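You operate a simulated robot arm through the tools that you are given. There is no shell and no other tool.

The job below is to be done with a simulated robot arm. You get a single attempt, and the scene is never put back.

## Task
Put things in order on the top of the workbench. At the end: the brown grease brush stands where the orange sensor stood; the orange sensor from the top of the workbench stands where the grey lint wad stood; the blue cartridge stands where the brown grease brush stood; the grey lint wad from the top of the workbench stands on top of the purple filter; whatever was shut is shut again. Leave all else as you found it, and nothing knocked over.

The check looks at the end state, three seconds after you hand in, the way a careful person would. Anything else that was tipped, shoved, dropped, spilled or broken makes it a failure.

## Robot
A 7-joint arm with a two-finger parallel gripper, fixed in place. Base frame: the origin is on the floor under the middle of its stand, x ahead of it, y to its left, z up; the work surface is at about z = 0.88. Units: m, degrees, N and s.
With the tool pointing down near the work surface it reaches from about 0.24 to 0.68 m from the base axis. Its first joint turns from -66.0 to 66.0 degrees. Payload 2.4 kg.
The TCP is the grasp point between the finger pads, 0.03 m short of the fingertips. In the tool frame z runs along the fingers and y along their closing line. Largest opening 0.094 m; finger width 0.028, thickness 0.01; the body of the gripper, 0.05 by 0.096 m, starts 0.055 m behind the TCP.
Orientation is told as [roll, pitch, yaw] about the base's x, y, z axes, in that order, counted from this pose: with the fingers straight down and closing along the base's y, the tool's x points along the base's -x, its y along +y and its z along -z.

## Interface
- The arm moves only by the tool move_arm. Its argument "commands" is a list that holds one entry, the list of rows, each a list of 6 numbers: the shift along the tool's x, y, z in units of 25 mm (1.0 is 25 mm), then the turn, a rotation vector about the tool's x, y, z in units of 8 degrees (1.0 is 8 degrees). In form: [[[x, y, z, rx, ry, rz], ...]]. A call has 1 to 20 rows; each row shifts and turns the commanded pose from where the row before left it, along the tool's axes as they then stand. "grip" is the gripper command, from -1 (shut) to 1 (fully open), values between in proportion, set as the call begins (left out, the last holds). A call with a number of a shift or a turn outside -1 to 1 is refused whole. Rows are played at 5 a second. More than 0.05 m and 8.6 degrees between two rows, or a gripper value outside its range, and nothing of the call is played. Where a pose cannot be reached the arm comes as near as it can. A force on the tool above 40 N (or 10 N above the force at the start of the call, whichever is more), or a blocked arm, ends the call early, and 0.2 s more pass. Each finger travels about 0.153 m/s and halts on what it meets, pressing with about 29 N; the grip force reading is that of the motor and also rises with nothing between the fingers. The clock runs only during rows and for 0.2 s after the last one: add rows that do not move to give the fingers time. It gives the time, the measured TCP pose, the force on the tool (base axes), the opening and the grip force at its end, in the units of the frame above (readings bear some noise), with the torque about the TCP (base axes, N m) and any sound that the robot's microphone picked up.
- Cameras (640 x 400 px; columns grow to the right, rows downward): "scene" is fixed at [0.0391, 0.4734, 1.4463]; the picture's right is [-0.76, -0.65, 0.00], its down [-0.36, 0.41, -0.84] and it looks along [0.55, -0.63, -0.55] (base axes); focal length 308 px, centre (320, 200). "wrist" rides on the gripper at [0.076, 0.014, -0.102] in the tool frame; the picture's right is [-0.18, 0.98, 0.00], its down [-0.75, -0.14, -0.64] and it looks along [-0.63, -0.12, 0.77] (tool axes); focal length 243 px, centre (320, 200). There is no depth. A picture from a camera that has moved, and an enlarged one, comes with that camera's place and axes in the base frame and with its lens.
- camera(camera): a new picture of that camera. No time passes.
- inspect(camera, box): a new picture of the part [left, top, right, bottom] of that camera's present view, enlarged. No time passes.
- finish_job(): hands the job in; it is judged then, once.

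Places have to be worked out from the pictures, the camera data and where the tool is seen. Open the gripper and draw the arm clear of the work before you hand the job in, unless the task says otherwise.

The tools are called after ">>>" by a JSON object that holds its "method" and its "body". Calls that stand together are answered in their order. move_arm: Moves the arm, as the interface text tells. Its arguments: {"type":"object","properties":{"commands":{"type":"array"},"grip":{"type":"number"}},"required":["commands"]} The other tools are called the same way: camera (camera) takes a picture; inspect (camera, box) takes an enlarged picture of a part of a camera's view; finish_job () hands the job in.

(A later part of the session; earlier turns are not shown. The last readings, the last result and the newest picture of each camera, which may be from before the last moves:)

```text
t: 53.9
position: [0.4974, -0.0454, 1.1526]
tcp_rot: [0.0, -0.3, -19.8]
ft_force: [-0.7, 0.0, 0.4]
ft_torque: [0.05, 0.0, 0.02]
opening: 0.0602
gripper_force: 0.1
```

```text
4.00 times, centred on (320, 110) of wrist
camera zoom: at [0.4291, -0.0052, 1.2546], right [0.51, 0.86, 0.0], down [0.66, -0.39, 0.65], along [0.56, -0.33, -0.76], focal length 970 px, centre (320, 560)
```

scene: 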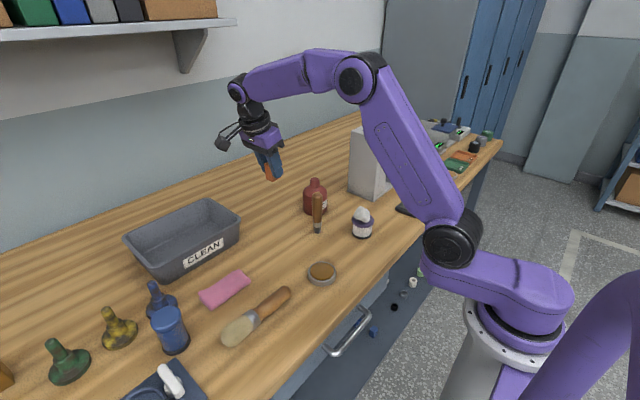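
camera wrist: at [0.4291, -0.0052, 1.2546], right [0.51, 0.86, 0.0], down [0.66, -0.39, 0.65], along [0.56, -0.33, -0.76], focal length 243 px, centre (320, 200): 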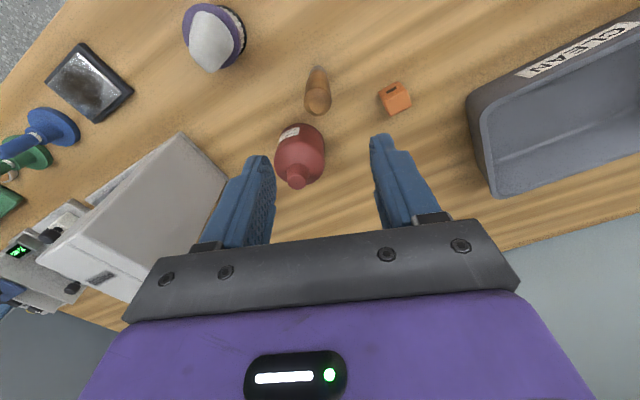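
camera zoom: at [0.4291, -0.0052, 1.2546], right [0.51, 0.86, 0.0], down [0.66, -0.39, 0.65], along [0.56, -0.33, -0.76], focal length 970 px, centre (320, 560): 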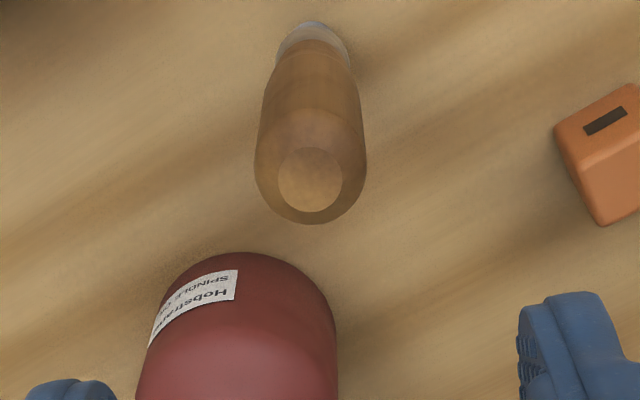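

The brush is nearly under the TCP (about 2 mm to the left in the view); its top is at about z=1.02. I shift 2.4 mm and go down part way.

>>> {"method": "move_arm", "body": {"commands": [[[0, -0.094, 0.9, 0, 0, 0], [0, 0, 0.9, 0, 0, 0], [0, 0, 0.9, 0, 0, 0], [0, 0, 0.9, 0, 0, 0], [0, 0, 0.9, 0, 0, 0], [0, 0, 0, 0, 0, 0]]]}}

>>> {"method": "camera", "body": {"camera": "wrist"}}

>>> {"method": "inspect", "body": {"camera": "scene", "box": [260, 130, 372, 240]}}

```text
t: 55.3
position: [0.4961, -0.0478, 1.0398]
tcp_rot: [0.1, -0.3, -20.0]
ft_force: [0.6, -0.7, 0.8]
ft_torque: [-0.02, 0.04, 0.04]
opening: 0.0604
gripper_force: 0.0
```

```text
taken
camera wrist: at [0.4288, -0.0077, 1.1421], right [0.51, 0.86, 0.0], down [0.66, -0.39, 0.65], along [0.56, -0.33, -0.76], focal length 243 px, centre (320, 200)
```

wrist: 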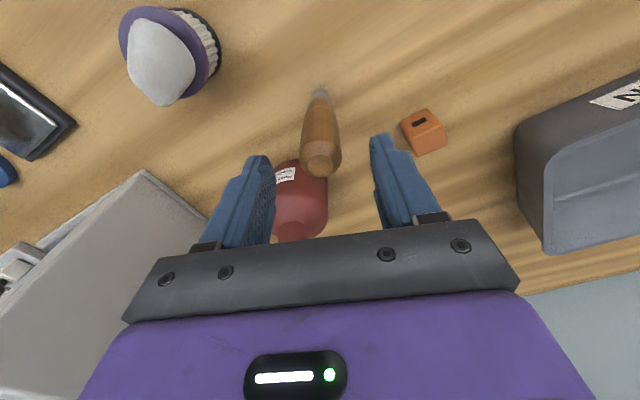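

```text
3.64 times, centred on (316, 185) of scene
camera zoom: at [0.0391, 0.4734, 1.4463], right [-0.76, -0.65, 0.0], down [-0.36, 0.41, -0.84], along [0.55, -0.63, -0.55], focal length 1121 px, centre (334, 254)
```

zoom: 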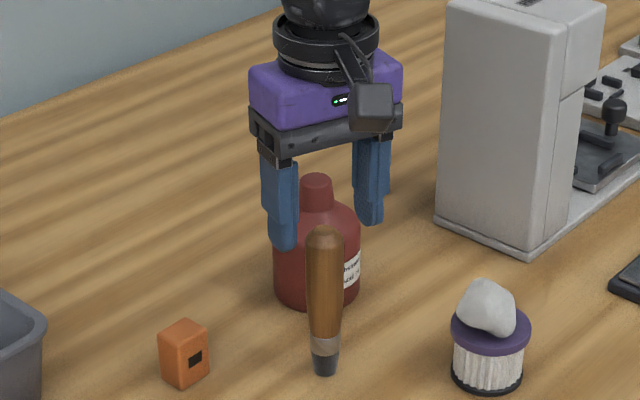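

I zoom in on the brush between the fingers to confirm fore-aft centring before going lower.

>>> {"method": "inspect", "body": {"camera": "wrist", "box": [240, 80, 400, 180]}}

```text
4.00 times, centred on (320, 130) of wrist
camera zoom: at [0.4288, -0.0077, 1.1421], right [0.51, 0.86, 0.0], down [0.66, -0.39, 0.65], along [0.56, -0.33, -0.76], focal length 970 px, centre (320, 480)
```

zoom: 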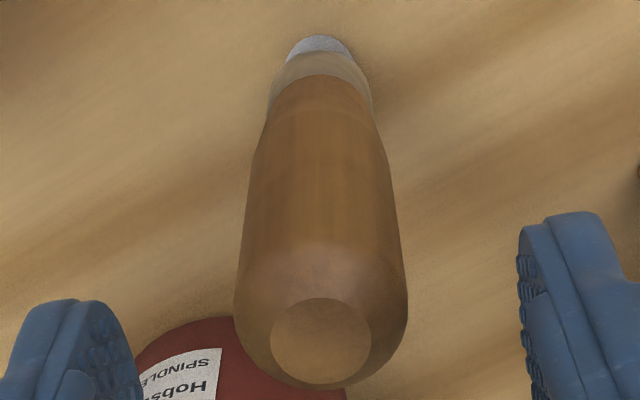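

The brush is centred between the fingers and about 3 mm further forward than the TCP. I correct that and lower to z≈0.985 for the grip.

>>> {"method": "move_arm", "body": {"commands": [[[-0.13, 0, 0.7, 0, 0, 0], [0, 0, 0.75, 0, 0, 0], [0, 0, 0.75, 0, 0, 0], [0, 0, 0, 0, 0, 0]]]}}

>>> {"method": "inspect", "body": {"camera": "wrist", "box": [220, 100, 420, 225]}}

>>> {"method": "inspect", "body": {"camera": "scene", "box": [260, 130, 372, 240]}}

```text
t: 56.3
position: [0.4993, -0.0499, 0.9846]
tcp_rot: [0.0, -0.3, -20.0]
ft_force: [-0.7, -0.8, 0.4]
ft_torque: [0.01, 0.03, -0.02]
opening: 0.0602
gripper_force: 0.1
```

```text
3.20 times, centred on (320, 162) of wrist
camera zoom: at [0.4316, -0.0086, 1.0865], right [0.51, 0.86, 0.0], down [0.66, -0.39, 0.65], along [0.56, -0.33, -0.76], focal length 776 px, centre (320, 320)
```

zoom: 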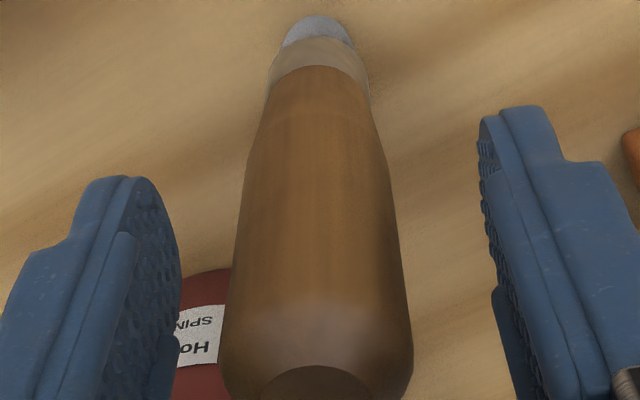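

```text
3.64 times, centred on (316, 185) of scene
camera zoom: at [0.0391, 0.4734, 1.4463], right [-0.76, -0.65, 0.0], down [-0.36, 0.41, -0.84], along [0.55, -0.63, -0.55], focal length 1121 px, centre (334, 254)
```

zoom: 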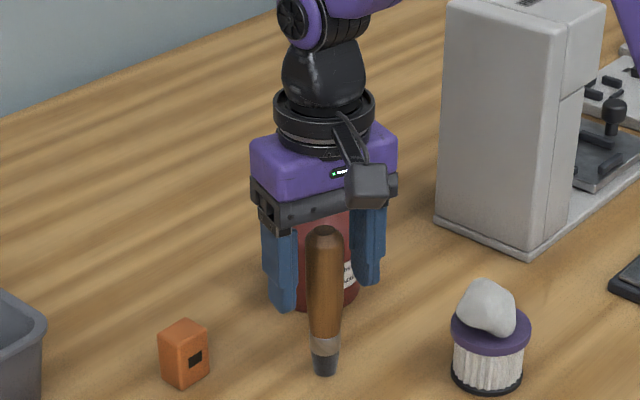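

The brush is centred between the fingers in both views. I close in two stages.

>>> {"method": "move_arm", "body": {"commands": [[[0, 0, 0, 0, 0, 0]]], "grip": -0.25}}

>>> {"method": "move_arm", "body": {"commands": [[[0, 0, 0, 0, 0, 0], [0, 0, 0, 0, 0, 0], [0, 0, 0, 0, 0, 0]]], "grip": -1}}

>>> {"method": "inspect", "body": {"camera": "scene", "box": [260, 130, 372, 240]}}

>>> {"method": "inspect", "body": {"camera": "wrist", "box": [220, 100, 420, 225]}}

```text
t: 56.7
position: [0.4993, -0.0479, 0.9853]
tcp_rot: [0.1, -0.2, -20.0]
ft_force: [-1.1, -0.8, 1.1]
ft_torque: [-0.01, -0.01, 0.01]
opening: 0.035
gripper_force: 0.1
```

```text
t: 57.5
position: [0.4995, -0.0483, 0.986]
tcp_rot: [0.0, -0.4, -20.0]
ft_force: [-0.2, -0.4, 1.0]
ft_torque: [-0.04, 0.02, 0.02]
opening: 0.0271
gripper_force: 29.0
```

```text
3.64 times, centred on (316, 185) of scene
camera zoom: at [0.0391, 0.4734, 1.4463], right [-0.76, -0.65, 0.0], down [-0.36, 0.41, -0.84], along [0.55, -0.63, -0.55], focal length 1121 px, centre (334, 254)
```

zoom: 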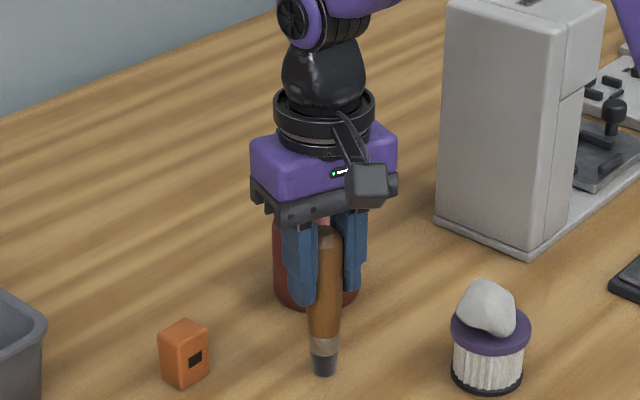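

```text
3.20 times, centred on (320, 162) of wrist
camera zoom: at [0.4316, -0.0086, 1.0867], right [0.51, 0.86, 0.0], down [0.66, -0.39, 0.65], along [0.56, -0.33, -0.76], focal length 776 px, centre (320, 320)
```

zoom: 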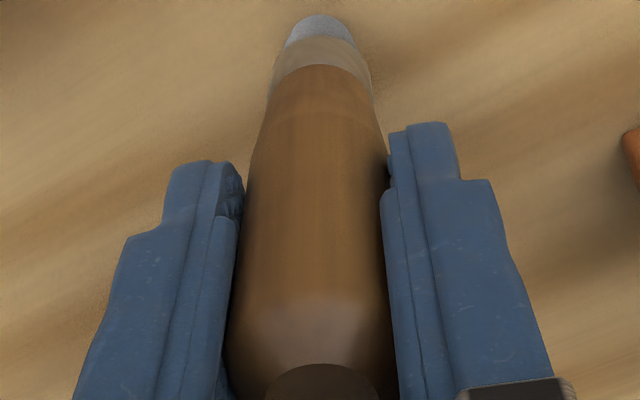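

The brush is held at 27 mm opening, but the placing spot is right at the arm's reach limit with a vertical tool. I re-grip with a small 6° lean of the wrist toward the base, so first I open again without moving.

>>> {"method": "move_arm", "body": {"commands": [[[0, 0, 0, 0, 0, 0], [0, 0, 0, 0, 0, 0], [0, 0, 0, 0, 0, 0]]], "grip": 0.28}}

>>> {"method": "inspect", "body": {"camera": "scene", "box": [260, 130, 372, 240]}}

>>> {"method": "inspect", "body": {"camera": "wrist", "box": [220, 100, 420, 225]}}

```text
t: 58.3
position: [0.4992, -0.048, 0.9856]
tcp_rot: [0.0, -0.4, -20.0]
ft_force: [0.1, 0.0, -0.3]
ft_torque: [-0.02, 0.01, -0.02]
opening: 0.0603
gripper_force: 0.0
```

```text
3.64 times, centred on (316, 185) of scene
camera zoom: at [0.0391, 0.4734, 1.4463], right [-0.76, -0.65, 0.0], down [-0.36, 0.41, -0.84], along [0.55, -0.63, -0.55], focal length 1121 px, centre (334, 254)
```

zoom: 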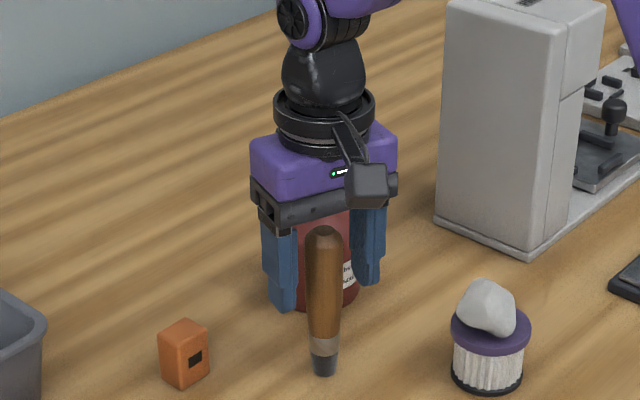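

```text
3.20 times, centred on (320, 162) of wrist
camera zoom: at [0.4316, -0.0086, 1.0867], right [0.51, 0.86, 0.0], down [0.66, -0.39, 0.65], along [0.56, -0.33, -0.76], focal length 776 px, centre (320, 320)
```

zoom: 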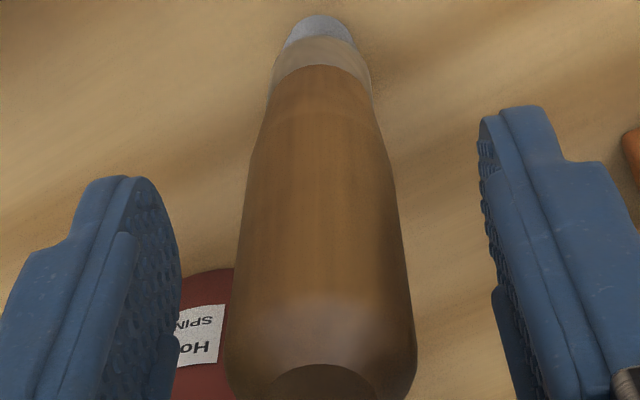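

The brush stands on its own between the open fingers. Now I tilt the tool 6.4° about its closing line, then check.

>>> {"method": "move_arm", "body": {"commands": [[[0, 0, 0, 0, -0.4, 0], [0, 0, 0, 0, -0.4, 0], [0, 0, 0, 0, 0, 0]]]}}

>>> {"method": "inspect", "body": {"camera": "wrist", "box": [220, 100, 420, 225]}}

>>> {"method": "inspect", "body": {"camera": "scene", "box": [260, 130, 372, 240]}}

```text
t: 59.1
position: [0.499, -0.0491, 0.9845]
tcp_rot: [0.0, -6.7, -20.0]
ft_force: [-0.3, 0.9, -0.1]
ft_torque: [0.03, 0.0, 0.03]
opening: 0.0602
gripper_force: 0.1
```

```text
3.20 times, centred on (320, 162) of wrist
camera zoom: at [0.4213, -0.0051, 1.0779], right [0.51, 0.86, 0.02], down [0.58, -0.36, 0.73], along [0.63, -0.36, -0.69], focal length 776 px, centre (320, 320)
```

zoom: 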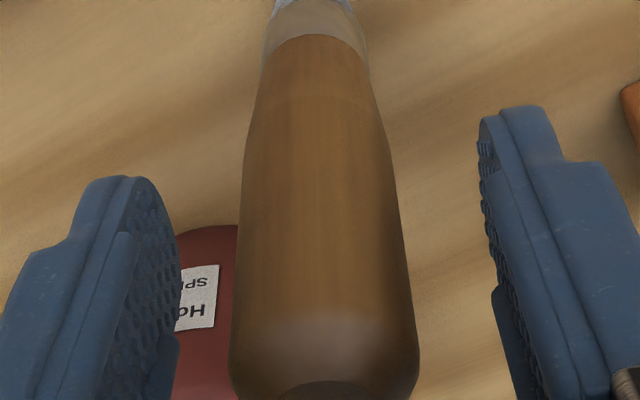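

```text
3.64 times, centred on (316, 185) of scene
camera zoom: at [0.0391, 0.4734, 1.4463], right [-0.76, -0.65, 0.0], down [-0.36, 0.41, -0.84], along [0.55, -0.63, -0.55], focal length 1121 px, centre (334, 254)
```

zoom: 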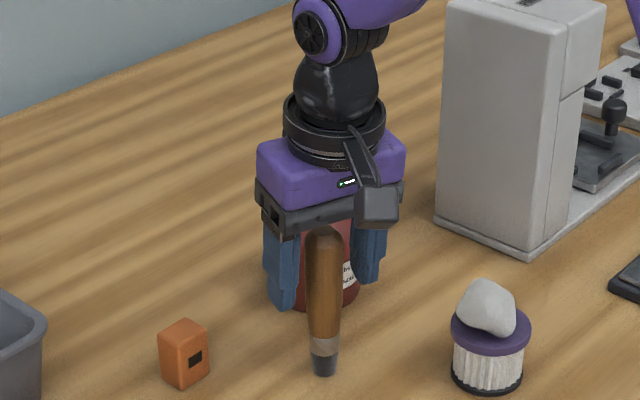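

The lean is 6.7° and the brush remains upright and centred. I close on it again in two stages.

>>> {"method": "move_arm", "body": {"commands": [[[0, 0, 0, 0, 0, 0]]], "grip": -0.25}}

>>> {"method": "move_arm", "body": {"commands": [[[0, 0, 0, 0, 0, 0], [0, 0, 0, 0, 0, 0], [0, 0, 0, 0, 0, 0]]], "grip": -1}}

>>> {"method": "inspect", "body": {"camera": "wrist", "box": [220, 100, 420, 225]}}

```text
t: 59.5
position: [0.4995, -0.0485, 0.9846]
tcp_rot: [0.0, -6.7, -20.0]
ft_force: [1.1, -0.5, -0.9]
ft_torque: [-0.01, -0.01, 0.02]
opening: 0.0352
gripper_force: 0.0
```

```text
t: 60.3
position: [0.4977, -0.0491, 0.9845]
tcp_rot: [0.0, -6.7, -20.0]
ft_force: [-0.5, -0.4, 0.4]
ft_torque: [0.0, -0.05, -0.03]
opening: 0.0274
gripper_force: 29.0
```

```text
3.20 times, centred on (320, 162) of wrist
camera zoom: at [0.4213, -0.0051, 1.0779], right [0.51, 0.86, 0.02], down [0.58, -0.36, 0.73], along [0.63, -0.36, -0.69], focal length 776 px, centre (320, 320)
```

zoom: 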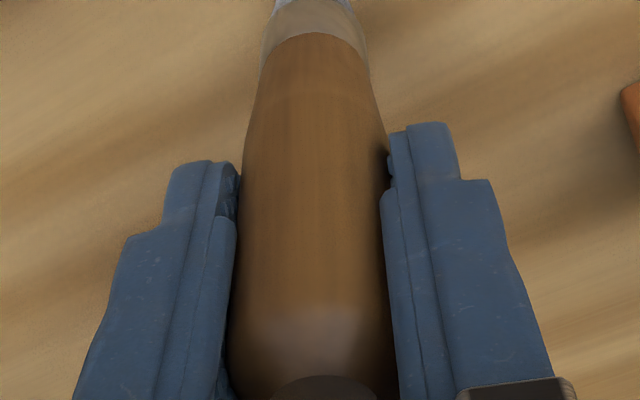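

The brush is gripped. I lift it straight up until its tip is above the bottle's height, then carry it along x≈0.50 to y≈-0.215.

>>> {"method": "move_arm", "body": {"commands": [[[-0.1128, 0, -0.96, 0, 0, 0], [-0.1128, 0, -0.96, 0, 0, 0], [-0.1128, 0, -0.96, 0, 0, 0], [-0.1128, 0, -0.96, 0, 0, 0], [-0.1128, 0, -0.96, 0, 0, 0], [-0.1128, 0, -0.96, 0, 0, 0], [-0.331, -0.891, 0.038, 0, 0, 0], [-0.331, -0.891, 0.038, 0, 0, 0], [-0.331, -0.891, 0.038, 0, 0, 0], [-0.331, -0.891, 0.038, 0, 0, 0], [-0.331, -0.891, 0.038, 0, 0, 0], [-0.331, -0.891, 0.038, 0, 0, 0], [-0.331, -0.891, 0.038, 0, 0, 0], [0, 0, 0, 0, 0, 0]]]}}

>>> {"method": "camera", "body": {"camera": "scene"}}

>>> {"method": "camera", "body": {"camera": "wrist"}}

```text
t: 63.3
position: [0.5016, -0.2182, 1.1308]
tcp_rot: [-0.1, -6.7, -20.0]
ft_force: [-0.5, 0.7, -0.9]
ft_torque: [0.02, 0.0, 0.0]
opening: 0.0274
gripper_force: 29.3
```

```text
taken
```

scene: 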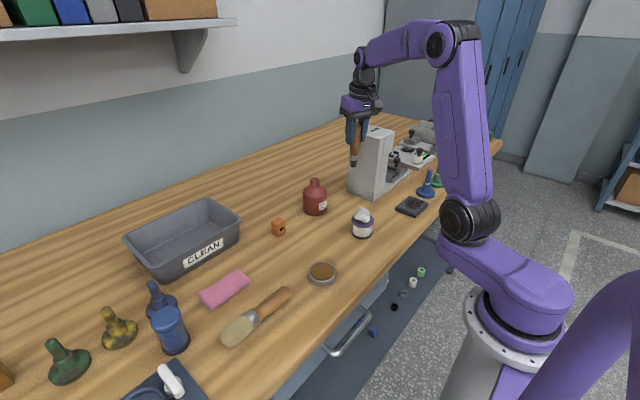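

```text
taken
camera wrist: at [0.4239, -0.1734, 1.224], right [0.51, 0.86, 0.02], down [0.58, -0.36, 0.73], along [0.63, -0.36, -0.69], focal length 243 px, centre (320, 200)
```

wrist: 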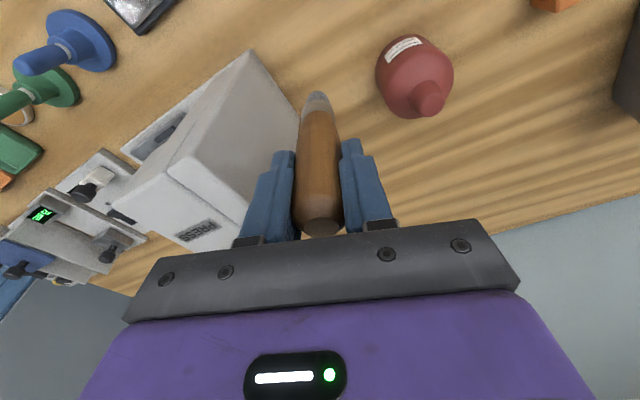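

The brush hangs clear. I extend forward and down through the corridor between bottle and press to about (0.60,-0.225,1.07).

>>> {"method": "move_arm", "body": {"commands": [[[-0.882, 0.259, 0.718, 0, 0, 0], [-0.882, 0.259, 0.718, 0, 0, 0], [-0.882, 0.259, 0.718, 0, 0, 0], [-0.882, 0.259, 0.718, 0, 0, 0], [0, 0, 0, 0, 0, 0]]]}}

>>> {"method": "camera", "body": {"camera": "wrist"}}

>>> {"method": "inspect", "body": {"camera": "scene", "box": [290, 80, 402, 200]}}

```text
t: 64.5
position: [0.601, -0.2241, 1.0697]
tcp_rot: [-0.1, -6.7, -19.9]
ft_force: [0.0, 0.2, 0.0]
ft_torque: [-0.01, -0.03, 0.02]
opening: 0.0275
gripper_force: 28.9
```

```text
taken
camera wrist: at [0.5232, -0.1806, 1.1626], right [0.51, 0.86, 0.02], down [0.58, -0.36, 0.73], along [0.63, -0.36, -0.69], focal length 243 px, centre (320, 200)
```

wrist: 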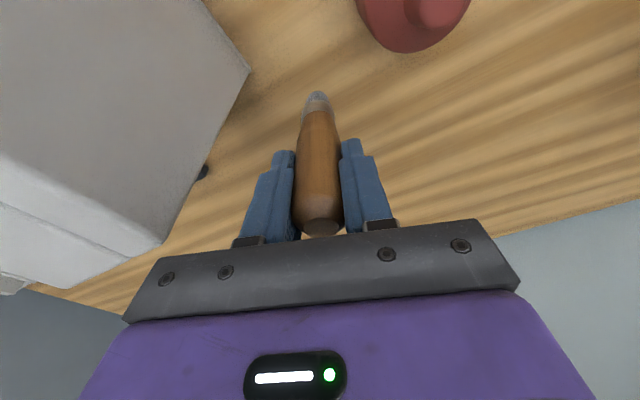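

```text
3.33 times, centred on (346, 140) of scene
camera zoom: at [0.0391, 0.4734, 1.4463], right [-0.76, -0.65, 0.0], down [-0.36, 0.41, -0.84], along [0.55, -0.63, -0.55], focal length 1028 px, centre (233, 400)
```

zoom: 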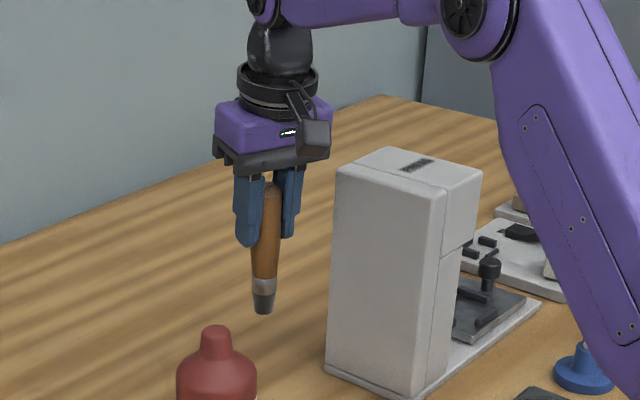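

All clear. I move on to above the sensor's old spot, (0.618,-0.289), at z≈1.02.

>>> {"method": "move_arm", "body": {"commands": [[[-0.429, -0.737, 0.722, 0, 0, 0], [-0.429, -0.737, 0.722, 0, 0, 0], [-0.429, -0.737, 0.722, 0, 0, 0], [0, 0, 0, 0, 0, 0]]]}}

>>> {"method": "camera", "body": {"camera": "wrist"}}

>>> {"method": "inspect", "body": {"camera": "scene", "box": [290, 80, 402, 200]}}

```text
t: 65.0
position: [0.6123, -0.2513, 1.0519]
tcp_rot: [0.1, -7.3, -19.7]
ft_force: [0.9, -0.2, 6.3]
ft_torque: [-0.18, 0.31, 0.06]
opening: 0.0274
gripper_force: 29.2
stopped in row 2: the force on the tool passed its limit at 66 N (the readings are from after the stop); the commanded pose is now the measured one
```

```text
taken
camera wrist: at [0.5335, -0.2085, 1.1436], right [0.5, 0.86, 0.02], down [0.58, -0.36, 0.73], along [0.64, -0.35, -0.68], focal length 243 px, centre (320, 200)
```

wrist: 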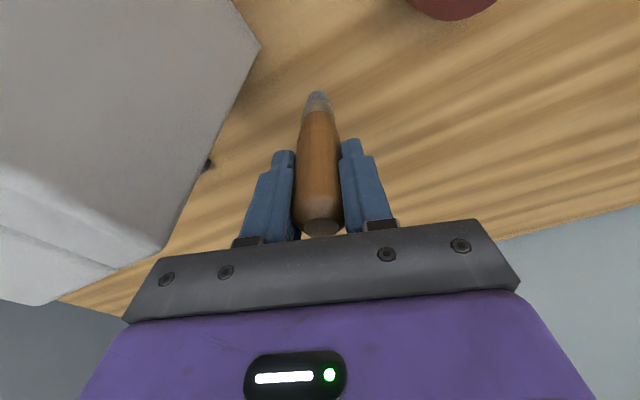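

```text
3.33 times, centred on (346, 140) of scene
camera zoom: at [0.0391, 0.4734, 1.4463], right [-0.76, -0.65, 0.0], down [-0.36, 0.41, -0.84], along [0.55, -0.63, -0.55], focal length 1028 px, centre (233, 400)
```

zoom: 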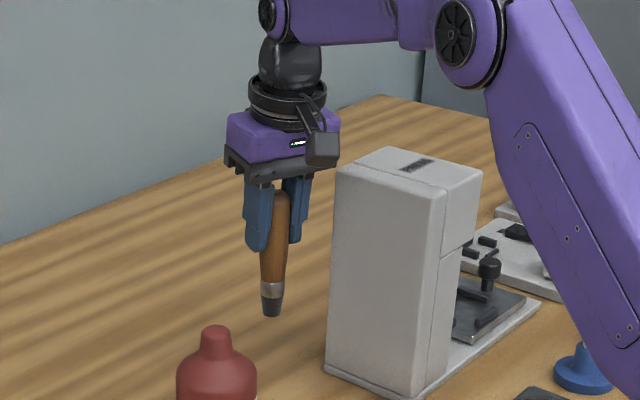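

The tool met 66 N: from the torque the contact was at about (0.57,-0.28), the gripper body's corner coming down on the press's top corner. I raise vertically first, then back away, and check that the press and brush are unharmed.

>>> {"method": "move_arm", "body": {"commands": [[[-0.047, 0, -0.4, 0, 0, 0], [-0.047, 0, -0.4, 0, 0, 0], [0.4, 0.4, -0.1, 0, 0, 0], [0.4, 0.4, -0.1, 0, 0, 0], [0, 0, 0, 0, 0, 0]]]}}

>>> {"method": "inspect", "body": {"camera": "scene", "box": [316, 160, 380, 200]}}

>>> {"method": "inspect", "body": {"camera": "scene", "box": [342, 120, 422, 200]}}

>>> {"method": "inspect", "body": {"camera": "scene", "box": [300, 90, 380, 170]}}

>>> {"method": "inspect", "body": {"camera": "wrist", "box": [220, 80, 420, 240]}}

```text
t: 66.2
position: [0.5993, -0.225, 1.0747]
tcp_rot: [0.2, -7.0, -19.8]
ft_force: [0.6, 0.6, -0.2]
ft_torque: [0.0, 0.0, -0.04]
opening: 0.0275
gripper_force: 28.9
```

```text
10.00 times, centred on (348, 180) of scene
camera zoom: at [0.0391, 0.4734, 1.4463], right [-0.76, -0.65, 0.0], down [-0.36, 0.41, -0.84], along [0.55, -0.63, -0.55], focal length 3083 px, centre (40, 400)
```

zoom: 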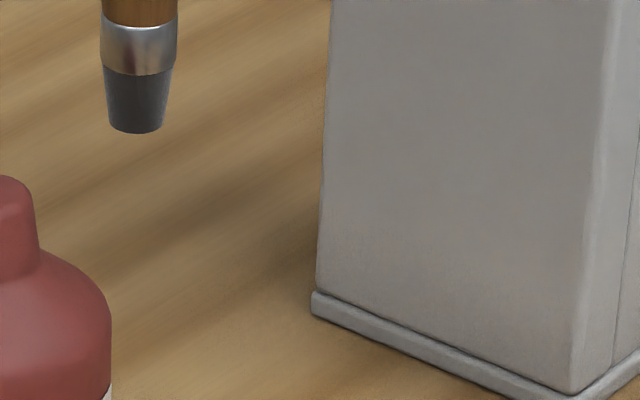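

```text
5.00 times, centred on (382, 160) of scene
camera zoom: at [0.0391, 0.4734, 1.4463], right [-0.76, -0.65, 0.0], down [-0.36, 0.41, -0.84], along [0.55, -0.63, -0.55], focal length 1542 px, centre (10, 400)
```

zoom: 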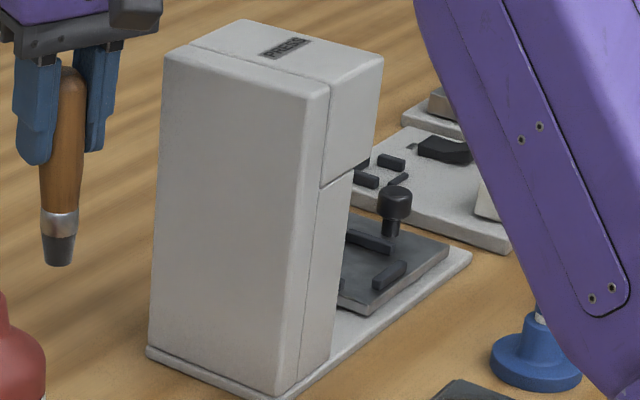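

```text
5.00 times, centred on (340, 130) of scene
camera zoom: at [0.0391, 0.4734, 1.4463], right [-0.76, -0.65, 0.0], down [-0.36, 0.41, -0.84], along [0.55, -0.63, -0.55], focal length 1542 px, centre (220, 550)
```

zoom: 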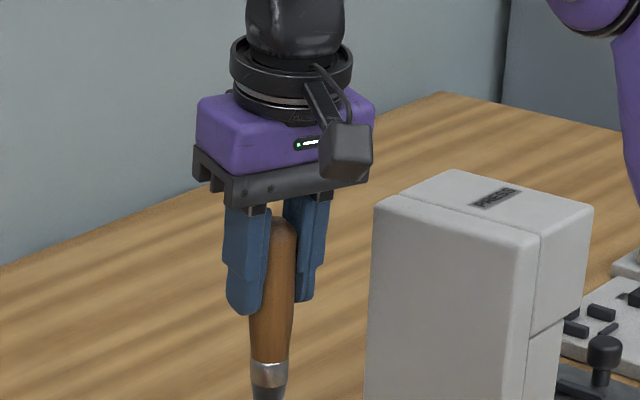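

```text
2.50 times, centred on (320, 160) of wrist
camera zoom: at [0.5204, -0.1817, 1.1663], right [0.5, 0.86, 0.02], down [0.58, -0.36, 0.73], along [0.64, -0.35, -0.68], focal length 606 px, centre (320, 300)
```

zoom: 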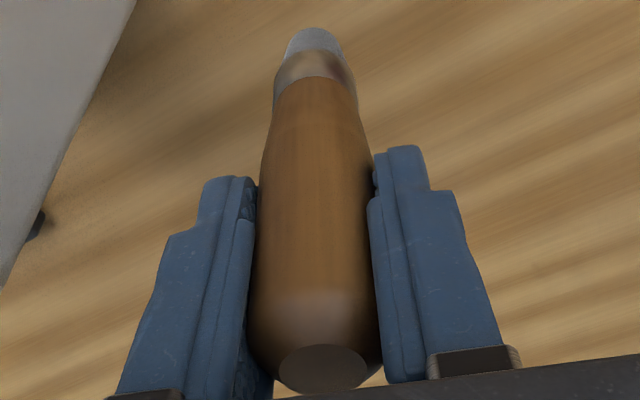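

The press has not moved and the brush is still upright in the grip. I turn 5° about the vertical for more room, go up to z≈1.088 so the gripper body passes above the press top, move over the spot, and only then will I descend.

>>> {"method": "move_arm", "body": {"commands": [[[0, 0, 0, -0.073, 0.0375, -0.621], [-0.876, 0.219, -0.433, 0, 0, 0], [-0.219, -0.824, 0.026, 0, 0, 0], [-0.219, -0.824, 0.026, 0, 0, 0], [-0.219, -0.824, 0.026, 0, 0, 0], [0, 0, 0, 0, 0, 0]]]}}

>>> {"method": "camera", "body": {"camera": "wrist"}}

>>> {"method": "inspect", "body": {"camera": "scene", "box": [300, 70, 396, 190]}}

```text
t: 67.6
position: [0.6194, -0.2914, 1.0871]
tcp_rot: [0.1, -6.7, -14.6]
ft_force: [0.4, -0.4, -0.1]
ft_torque: [0.0, -0.01, 0.01]
opening: 0.0273
gripper_force: 28.8
```

```text
taken
camera wrist: at [0.5382, -0.2549, 1.1806], right [0.43, 0.9, 0.02], down [0.62, -0.31, 0.73], along [0.66, -0.3, -0.69], focal length 243 px, centre (320, 200)
```

wrist: 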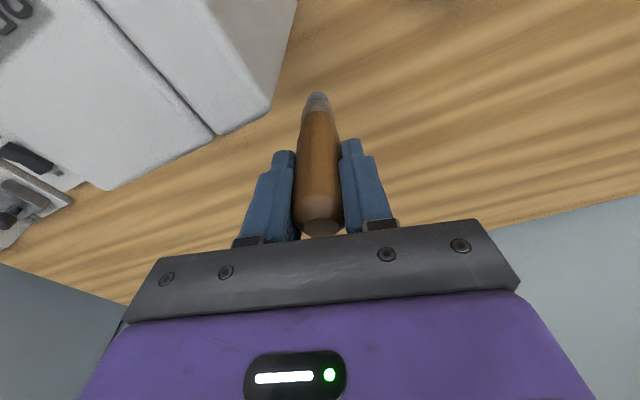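

```text
3.33 times, centred on (348, 130) of scene
camera zoom: at [0.0392, 0.4734, 1.4463], right [-0.76, -0.65, 0.0], down [-0.36, 0.41, -0.84], along [0.55, -0.63, -0.55], focal length 1028 px, centre (227, 433)
```

zoom: 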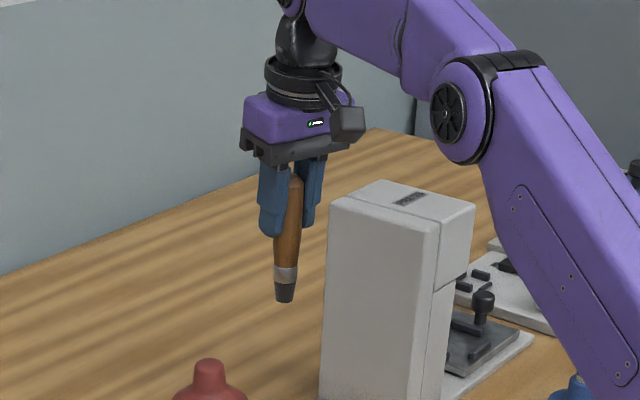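

The tool reached (0.619,-0.291,1.087), and the press's top corner reads (0.566,-0.285), giving about 1 cm of clearance to the gripper body. I descend straight down in stages.

>>> {"method": "move_arm", "body": {"commands": [[[-0.037, 0.093, 0.004, 0, 0, 0], [0.1027, 0, 0.874, 0, 0, 0], [0.1027, 0, 0.874, 0, 0, 0], [0, 0, 0, 0, 0, 0]]]}}

>>> {"method": "camera", "body": {"camera": "wrist"}}

>>> {"method": "inspect", "body": {"camera": "scene", "box": [300, 70, 396, 190]}}

```text
t: 68.6
position: [0.6215, -0.2877, 1.0438]
tcp_rot: [0.1, -6.7, -14.8]
ft_force: [-0.7, -0.8, -0.1]
ft_torque: [-0.03, 0.02, -0.01]
opening: 0.0275
gripper_force: 29.6
```

```text
taken
camera wrist: at [0.5396, -0.2519, 1.136], right [0.43, 0.9, 0.02], down [0.61, -0.31, 0.73], along [0.66, -0.3, -0.69], focal length 243 px, centre (320, 200)
```

wrist: 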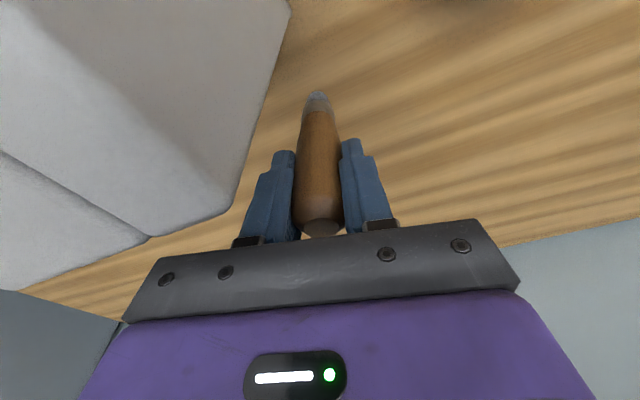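

```text
3.33 times, centred on (348, 130) of scene
camera zoom: at [0.0391, 0.4734, 1.4463], right [-0.76, -0.65, 0.0], down [-0.36, 0.41, -0.84], along [0.55, -0.63, -0.55], focal length 1028 px, centre (227, 433)
```

zoom: 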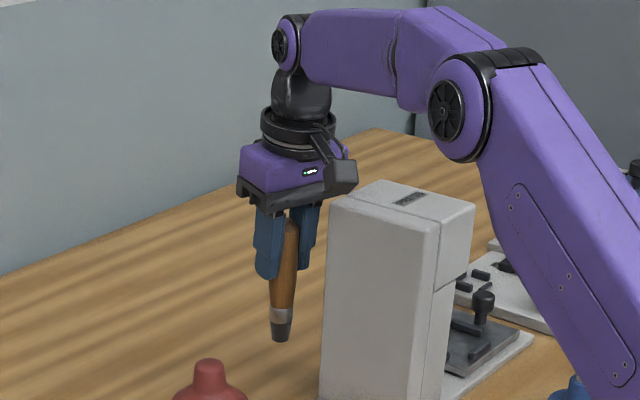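

No force; visible gap between press and gripper. I continue down two more rows to z≈1.0.

>>> {"method": "move_arm", "body": {"commands": [[[0.1027, 0, 0.874, 0, 0, 0], [0.0935, 0, 0.795, 0, 0, 0], [0, 0, 0, 0, 0, 0]]]}}

>>> {"method": "camera", "body": {"camera": "wrist"}}

>>> {"method": "inspect", "body": {"camera": "scene", "box": [300, 90, 396, 210]}}

```text
t: 69.4
position: [0.6222, -0.2897, 1.0]
tcp_rot: [0.1, -6.7, -14.7]
ft_force: [0.4, 1.0, -0.2]
ft_torque: [-0.02, 0.02, -0.01]
opening: 0.0275
gripper_force: 29.1
```

```text
taken
camera wrist: at [0.5403, -0.2521, 1.0923], right [0.43, 0.9, 0.02], down [0.61, -0.31, 0.73], along [0.66, -0.3, -0.69], focal length 243 px, centre (320, 200)
```

wrist: 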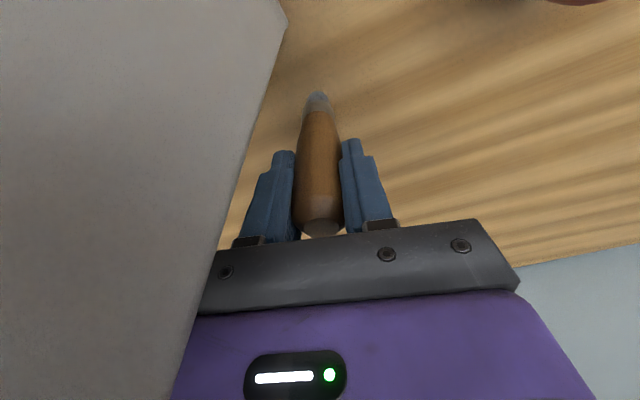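

```text
3.33 times, centred on (348, 150) of scene
camera zoom: at [0.0391, 0.4734, 1.4463], right [-0.76, -0.65, 0.0], down [-0.36, 0.41, -0.84], along [0.55, -0.63, -0.55], focal length 1028 px, centre (227, 367)
```

zoom: 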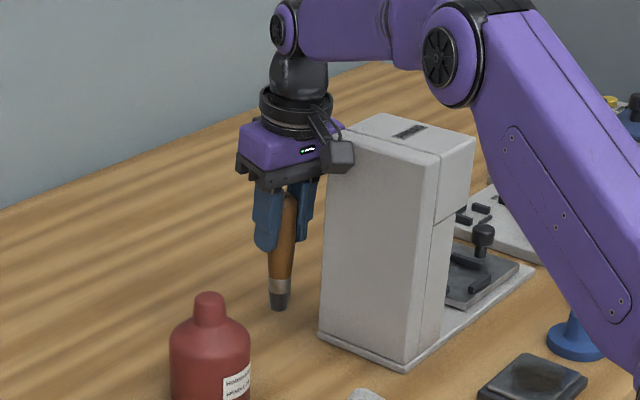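

No contact. The brush tip should be about 15 mm above the bench, so I lower 11 mm and then feel for contact in small steps.

>>> {"method": "move_arm", "body": {"commands": [[[0.0257, 0, 0.2185, 0, 0, 0], [0.0257, 0, 0.2185, 0, 0, 0], [0, 0, 0, 0, 0, 0]]]}}

>>> {"method": "inspect", "body": {"camera": "scene", "box": [310, 150, 374, 190]}}

```text
t: 70.2
position: [0.6215, -0.2888, 0.9888]
tcp_rot: [0.1, -6.6, -14.6]
ft_force: [0.3, 0.8, 0.2]
ft_torque: [0.01, -0.02, -0.03]
opening: 0.0275
gripper_force: 28.8
```

```text
10.00 times, centred on (342, 170) of scene
camera zoom: at [0.0391, 0.4734, 1.4463], right [-0.76, -0.65, 0.0], down [-0.36, 0.41, -0.84], along [0.55, -0.63, -0.55], focal length 3083 px, centre (100, 500)
```

zoom: 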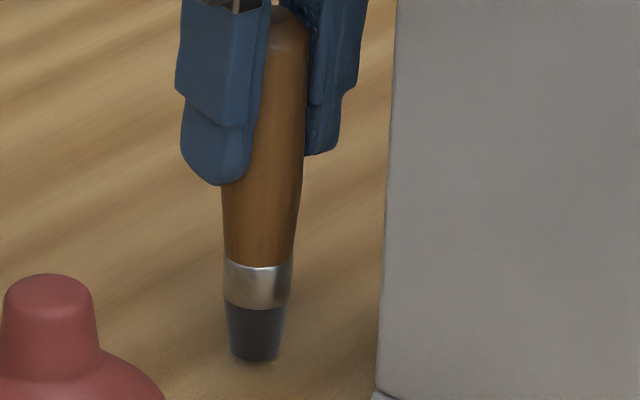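

The brush is vertical and the tip a few millimetres above the bench. I lower 2 mm.

>>> {"method": "move_arm", "body": {"commands": [[[0.0093, 0, 0.0795, 0, 0, 0], [0, 0, 0, 0, 0, 0]]]}}

```text
t: 70.8
position: [0.6221, -0.2876, 0.9881]
tcp_rot: [0.1, -6.7, -14.7]
ft_force: [0.2, -0.2, -0.1]
ft_torque: [0.01, 0.01, -0.03]
opening: 0.0274
gripper_force: 28.8
```

No contact yet; another 1.2 mm down.

>>> {"method": "move_arm", "body": {"commands": [[[0.0056, 0, 0.0477, 0, 0, 0], [0, 0, 0, 0, 0, 0]]]}}

```text
t: 71.4
position: [0.621, -0.2882, 0.9864]
tcp_rot: [0.2, -6.7, -14.6]
ft_force: [0.3, -0.4, -0.2]
ft_torque: [-0.02, 0.01, 0.01]
opening: 0.0271
gripper_force: 28.9
```

Still free at z≈0.986. Another 1.2 mm.

>>> {"method": "move_arm", "body": {"commands": [[[0.0056, 0, 0.0477, 0, 0, 0], [0, 0, 0, 0, 0, 0]]]}}

```text
t: 72.0
position: [0.6226, -0.2897, 0.9852]
tcp_rot: [0.2, -6.7, -14.8]
ft_force: [-3.2, 1.1, 6.1]
ft_torque: [0.17, 0.35, 0.01]
opening: 0.0273
gripper_force: 28.9
```

Contact at 6 N: the tip rests on the bench. I ease back half a millimetre to drop the side load.

>>> {"method": "move_arm", "body": {"commands": [[[-0.0023, 0, -0.02, 0, 0, 0], [0, 0, 0, 0, 0, 0]]]}}

>>> {"method": "inspect", "body": {"camera": "scene", "box": [310, 150, 374, 190]}}

```text
t: 72.6
position: [0.6219, -0.2874, 0.9854]
tcp_rot: [0.1, -6.7, -14.8]
ft_force: [-2.4, 0.4, 4.2]
ft_torque: [0.02, 0.22, 0.01]
opening: 0.0276
gripper_force: 29.0
```

```text
10.00 times, centred on (342, 170) of scene
camera zoom: at [0.039, 0.4734, 1.4463], right [-0.76, -0.65, 0.0], down [-0.36, 0.41, -0.84], along [0.55, -0.63, -0.55], focal length 3083 px, centre (100, 500)
```

zoom: 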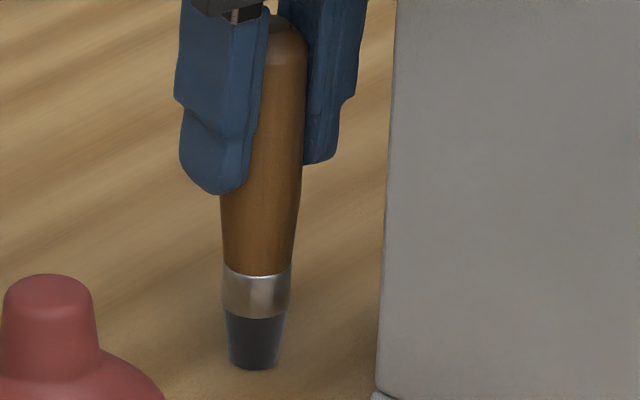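

Light contact (4 N) and the brush looks vertical. I open slightly first, just to free it.

>>> {"method": "move_arm", "body": {"commands": [[[0, 0, 0, 0, 0, 0], [0, 0, 0, 0, 0, 0]]], "grip": -0.28}}

>>> {"method": "inspect", "body": {"camera": "scene", "box": [310, 150, 374, 190]}}

>>> {"method": "inspect", "body": {"camera": "wrist", "box": [220, 80, 420, 240]}}

```text
t: 73.2
position: [0.6243, -0.2884, 0.9858]
tcp_rot: [0.1, -6.7, -14.8]
ft_force: [0.3, -0.3, -0.2]
ft_torque: [-0.02, -0.01, -0.02]
opening: 0.0338
gripper_force: 0.1
```

```text
10.00 times, centred on (342, 170) of scene
camera zoom: at [0.0391, 0.4734, 1.4463], right [-0.76, -0.65, 0.0], down [-0.36, 0.41, -0.84], along [0.55, -0.63, -0.55], focal length 3083 px, centre (100, 500)
```

zoom: 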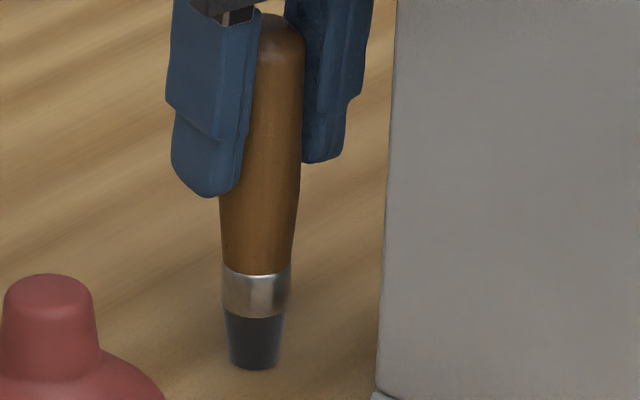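

```text
2.50 times, centred on (320, 160) of wrist
camera zoom: at [0.5411, -0.2519, 1.0776], right [0.43, 0.9, 0.02], down [0.62, -0.31, 0.73], along [0.66, -0.3, -0.69], focal length 606 px, centre (320, 300)
```

zoom: 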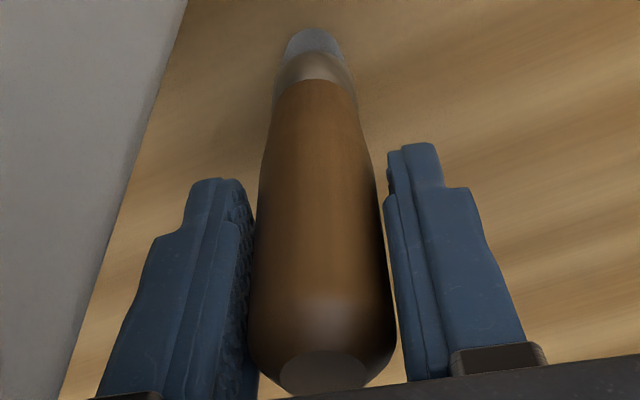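

The brush stands on its own. I open further, to about 56 mm, before rising.

>>> {"method": "move_arm", "body": {"commands": [[[0, 0, 0, 0, 0, 0], [0, 0, 0, 0, 0, 0]]], "grip": 0.2}}

>>> {"method": "inspect", "body": {"camera": "scene", "box": [310, 150, 374, 190]}}

>>> {"method": "inspect", "body": {"camera": "wrist", "box": [220, 80, 420, 240]}}

```text
t: 73.8
position: [0.6232, -0.2892, 0.9843]
tcp_rot: [0.1, -6.7, -14.7]
ft_force: [0.6, 0.4, 0.6]
ft_torque: [0.01, 0.04, -0.01]
opening: 0.0563
gripper_force: 0.1
```

```text
10.00 times, centred on (342, 170) of scene
camera zoom: at [0.0391, 0.4734, 1.4463], right [-0.76, -0.65, 0.0], down [-0.36, 0.41, -0.84], along [0.55, -0.63, -0.55], focal length 3083 px, centre (100, 500)
```

zoom: 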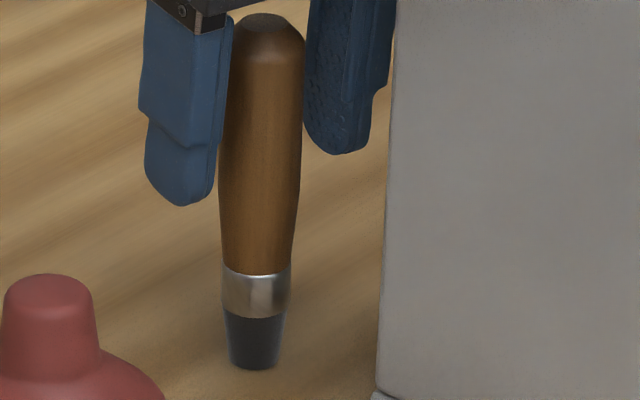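

```text
2.50 times, centred on (320, 160) of wrist
camera zoom: at [0.5411, -0.252, 1.0777], right [0.43, 0.9, 0.02], down [0.61, -0.31, 0.73], along [0.66, -0.3, -0.69], focal length 606 px, centre (320, 300)
```

zoom: 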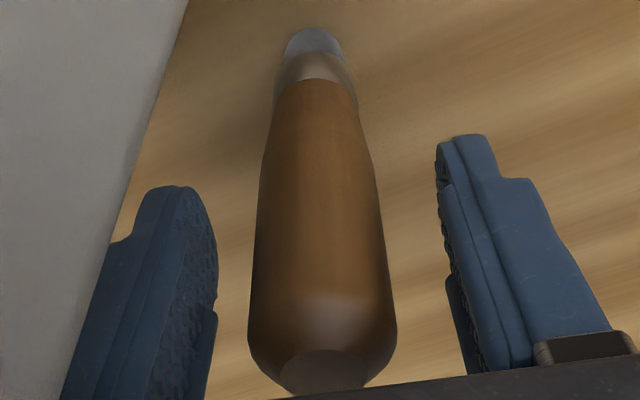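

The brush stands vertical with both fingers clear. I rise straight up 10 cm so the fingertips clear its top.

>>> {"method": "move_arm", "body": {"commands": [[[-0.0467, 0, -0.397, 0, 0, 0], [-0.0934, 0, -0.7946, 0, 0, 0], [-0.0934, 0, -0.7946, 0, 0, 0], [-0.0934, 0, -0.7946, 0, 0, 0], [-0.0934, 0, -0.7946, 0, 0, 0], [-0.0467, 0, -0.397, 0, 0, 0], [0, 0, 0, 0, 0, 0]]]}}

>>> {"method": "inspect", "body": {"camera": "scene", "box": [300, 90, 396, 210]}}

```text
t: 75.4
position: [0.6234, -0.2888, 1.0842]
tcp_rot: [0.1, -6.8, -14.7]
ft_force: [0.4, 0.1, -0.3]
ft_torque: [-0.01, 0.0, 0.03]
opening: 0.0567
gripper_force: 0.0
```

```text
3.33 times, centred on (348, 150) of scene
camera zoom: at [0.0391, 0.4734, 1.4463], right [-0.76, -0.65, 0.0], down [-0.36, 0.41, -0.84], along [0.55, -0.63, -0.55], focal length 1028 px, centre (227, 367)
```

zoom: 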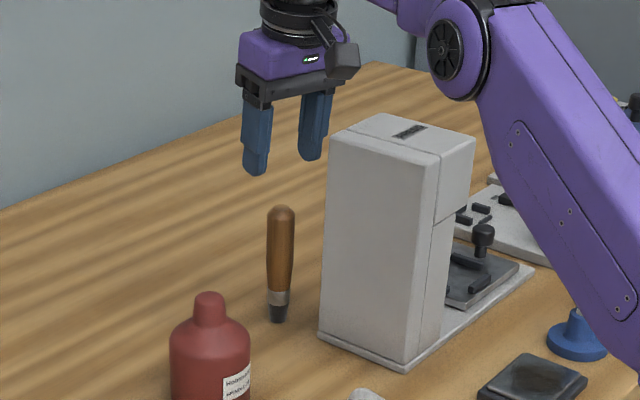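

The brush is in place. I retreat up and toward +y, take out the lean, and turn back to yaw 0.

>>> {"method": "move_arm", "body": {"commands": [[[0.966, 0.759, -0.617, 0, 0, 0], [0.966, 0.759, -0.617, 0, 0, 0], [0.966, 0.759, -0.617, 0, 0, 0], [0.966, 0.759, -0.617, 0, 0, 0], [0, 0, 0, 0, 0.425, 0], [0, 0, 0, 0, 0.425, 0], [0, 0, 0, 0, 0, -0.92], [0, 0, 0, 0, 0, -0.92], [0, 0, 0, 0, 0, 0]]]}}

>>> {"method": "camera", "body": {"camera": "scene"}}

>>> {"method": "inspect", "body": {"camera": "scene", "box": [290, 130, 418, 250]}}

```text
t: 77.4
position: [0.542, -0.1873, 1.1357]
tcp_rot: [0.1, 0.1, 0.1]
ft_force: [0.9, 0.8, -0.5]
ft_torque: [-0.01, -0.02, 0.01]
opening: 0.0564
gripper_force: 0.0
```

```text
taken
```

scene: 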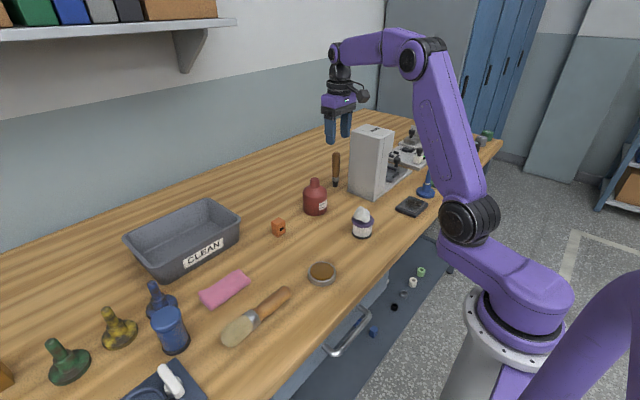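

```text
3.33 times, centred on (354, 190) of scene
camera zoom: at [0.0391, 0.4734, 1.4463], right [-0.76, -0.65, 0.0], down [-0.36, 0.41, -0.84], along [0.55, -0.63, -0.55], focal length 1028 px, centre (207, 233)
```

zoom: 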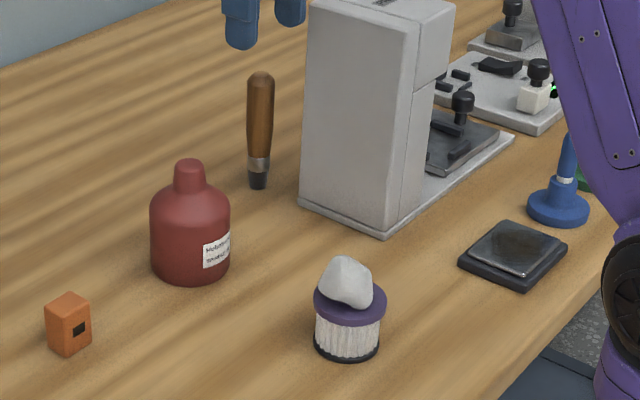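

All is in order: brush at the sensor's spot, sensor at the wad's spot, wad on filter. Now I fly at z≈1.135 to the cartridge, opening the gripper to about 80 mm.

>>> {"method": "move_arm", "body": {"commands": [[[0.105, 0.965, 0, 0, 0, 0], [0.105, 0.965, 0, 0, 0, 0], [0.105, 0.965, 0, 0, 0, 0], [0.105, 0.965, 0, 0, 0, 0], [0.105, 0.965, 0, 0, 0, 0], [0.105, 0.965, 0, 0, 0, 0], [0.105, 0.965, 0, 0, 0, 0], [0.105, 0.965, 0, 0, 0, 0], [0.105, 0.965, 0, 0, 0, 0], [0.105, 0.965, 0, 0, 0, 0], [0.105, 0.965, 0, 0, 0, 0], [0.105, 0.965, 0, 0, 0, 0], [0.105, 0.965, 0, 0, 0, 0], [0.105, 0.965, 0, 0, 0, 0], [0.105, 0.965, 0, 0, 0, 0], [0.105, 0.965, 0, 0, 0, 0], [0.105, 0.965, 0, 0, 0, 0], [0.105, 0.965, 0, 0, 0, 0], [0.105, 0.965, 0, 0, 0, 0], [0.105, 0.965, 0, 0, 0, 0]]], "grip": 0.7}}

>>> {"method": "move_arm", "body": {"commands": [[[0.105, 0.965, 0, 0, 0, 0], [0.105, 0.965, 0, 0, 0, 0], [0.105, 0.965, 0, 0, 0, 0], [0.105, 0.965, 0, 0, 0, 0], [0, 0, 0, 0, 0, 0]]]}}

>>> {"method": "camera", "body": {"camera": "wrist"}}

>>> {"method": "inspect", "body": {"camera": "wrist", "box": [240, 50, 400, 150]}}

>>> {"method": "camera", "body": {"camera": "scene"}}

```text
t: 81.6
position: [0.4907, 0.2944, 1.1375]
tcp_rot: [0.1, 0.1, 0.0]
ft_force: [-0.4, 0.0, 0.4]
ft_torque: [-0.01, -0.01, 0.0]
opening: 0.0798
gripper_force: 0.1
```

```text
t: 82.8
position: [0.4816, 0.3895, 1.1367]
tcp_rot: [0.1, 0.2, -0.1]
ft_force: [-0.6, 0.0, -0.2]
ft_torque: [0.0, 0.02, -0.01]
opening: 0.0799
gripper_force: 0.0
```

```text
taken
camera wrist: at [0.4043, 0.4041, 1.2383], right [0.18, 0.98, 0.0], down [0.75, -0.14, 0.64], along [0.63, -0.12, -0.77], focal length 243 px, centre (320, 200)
```

wrist: 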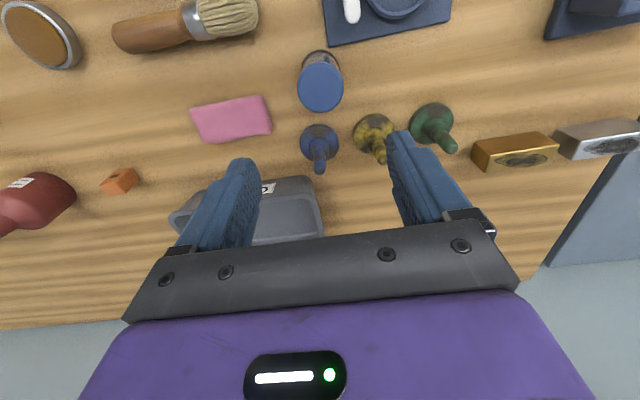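

```text
4.00 times, centred on (320, 100) of wrist
camera zoom: at [0.4043, 0.4041, 1.2383], right [0.18, 0.98, 0.0], down [0.75, -0.14, 0.64], along [0.63, -0.12, -0.77], focal length 970 px, centre (320, 600)
```

zoom: 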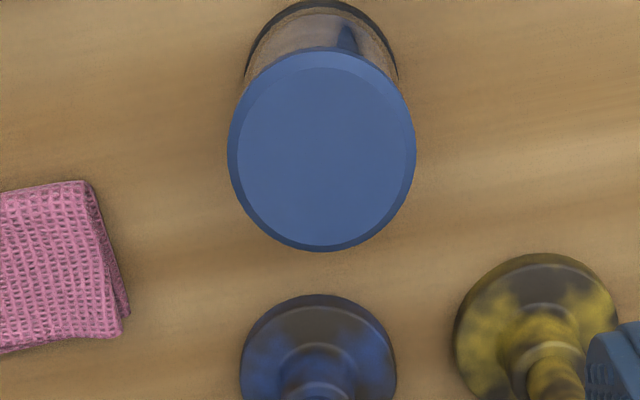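

```text
taken
```

scene: 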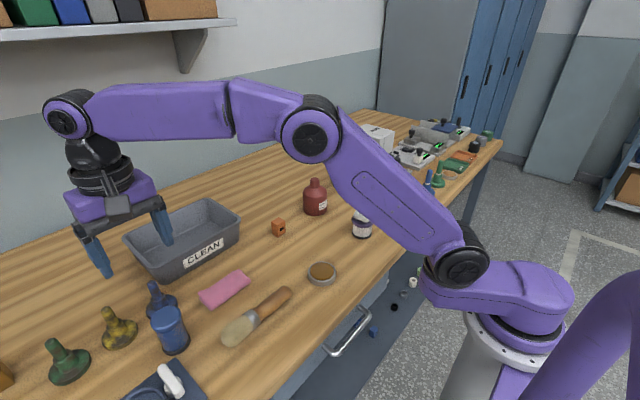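

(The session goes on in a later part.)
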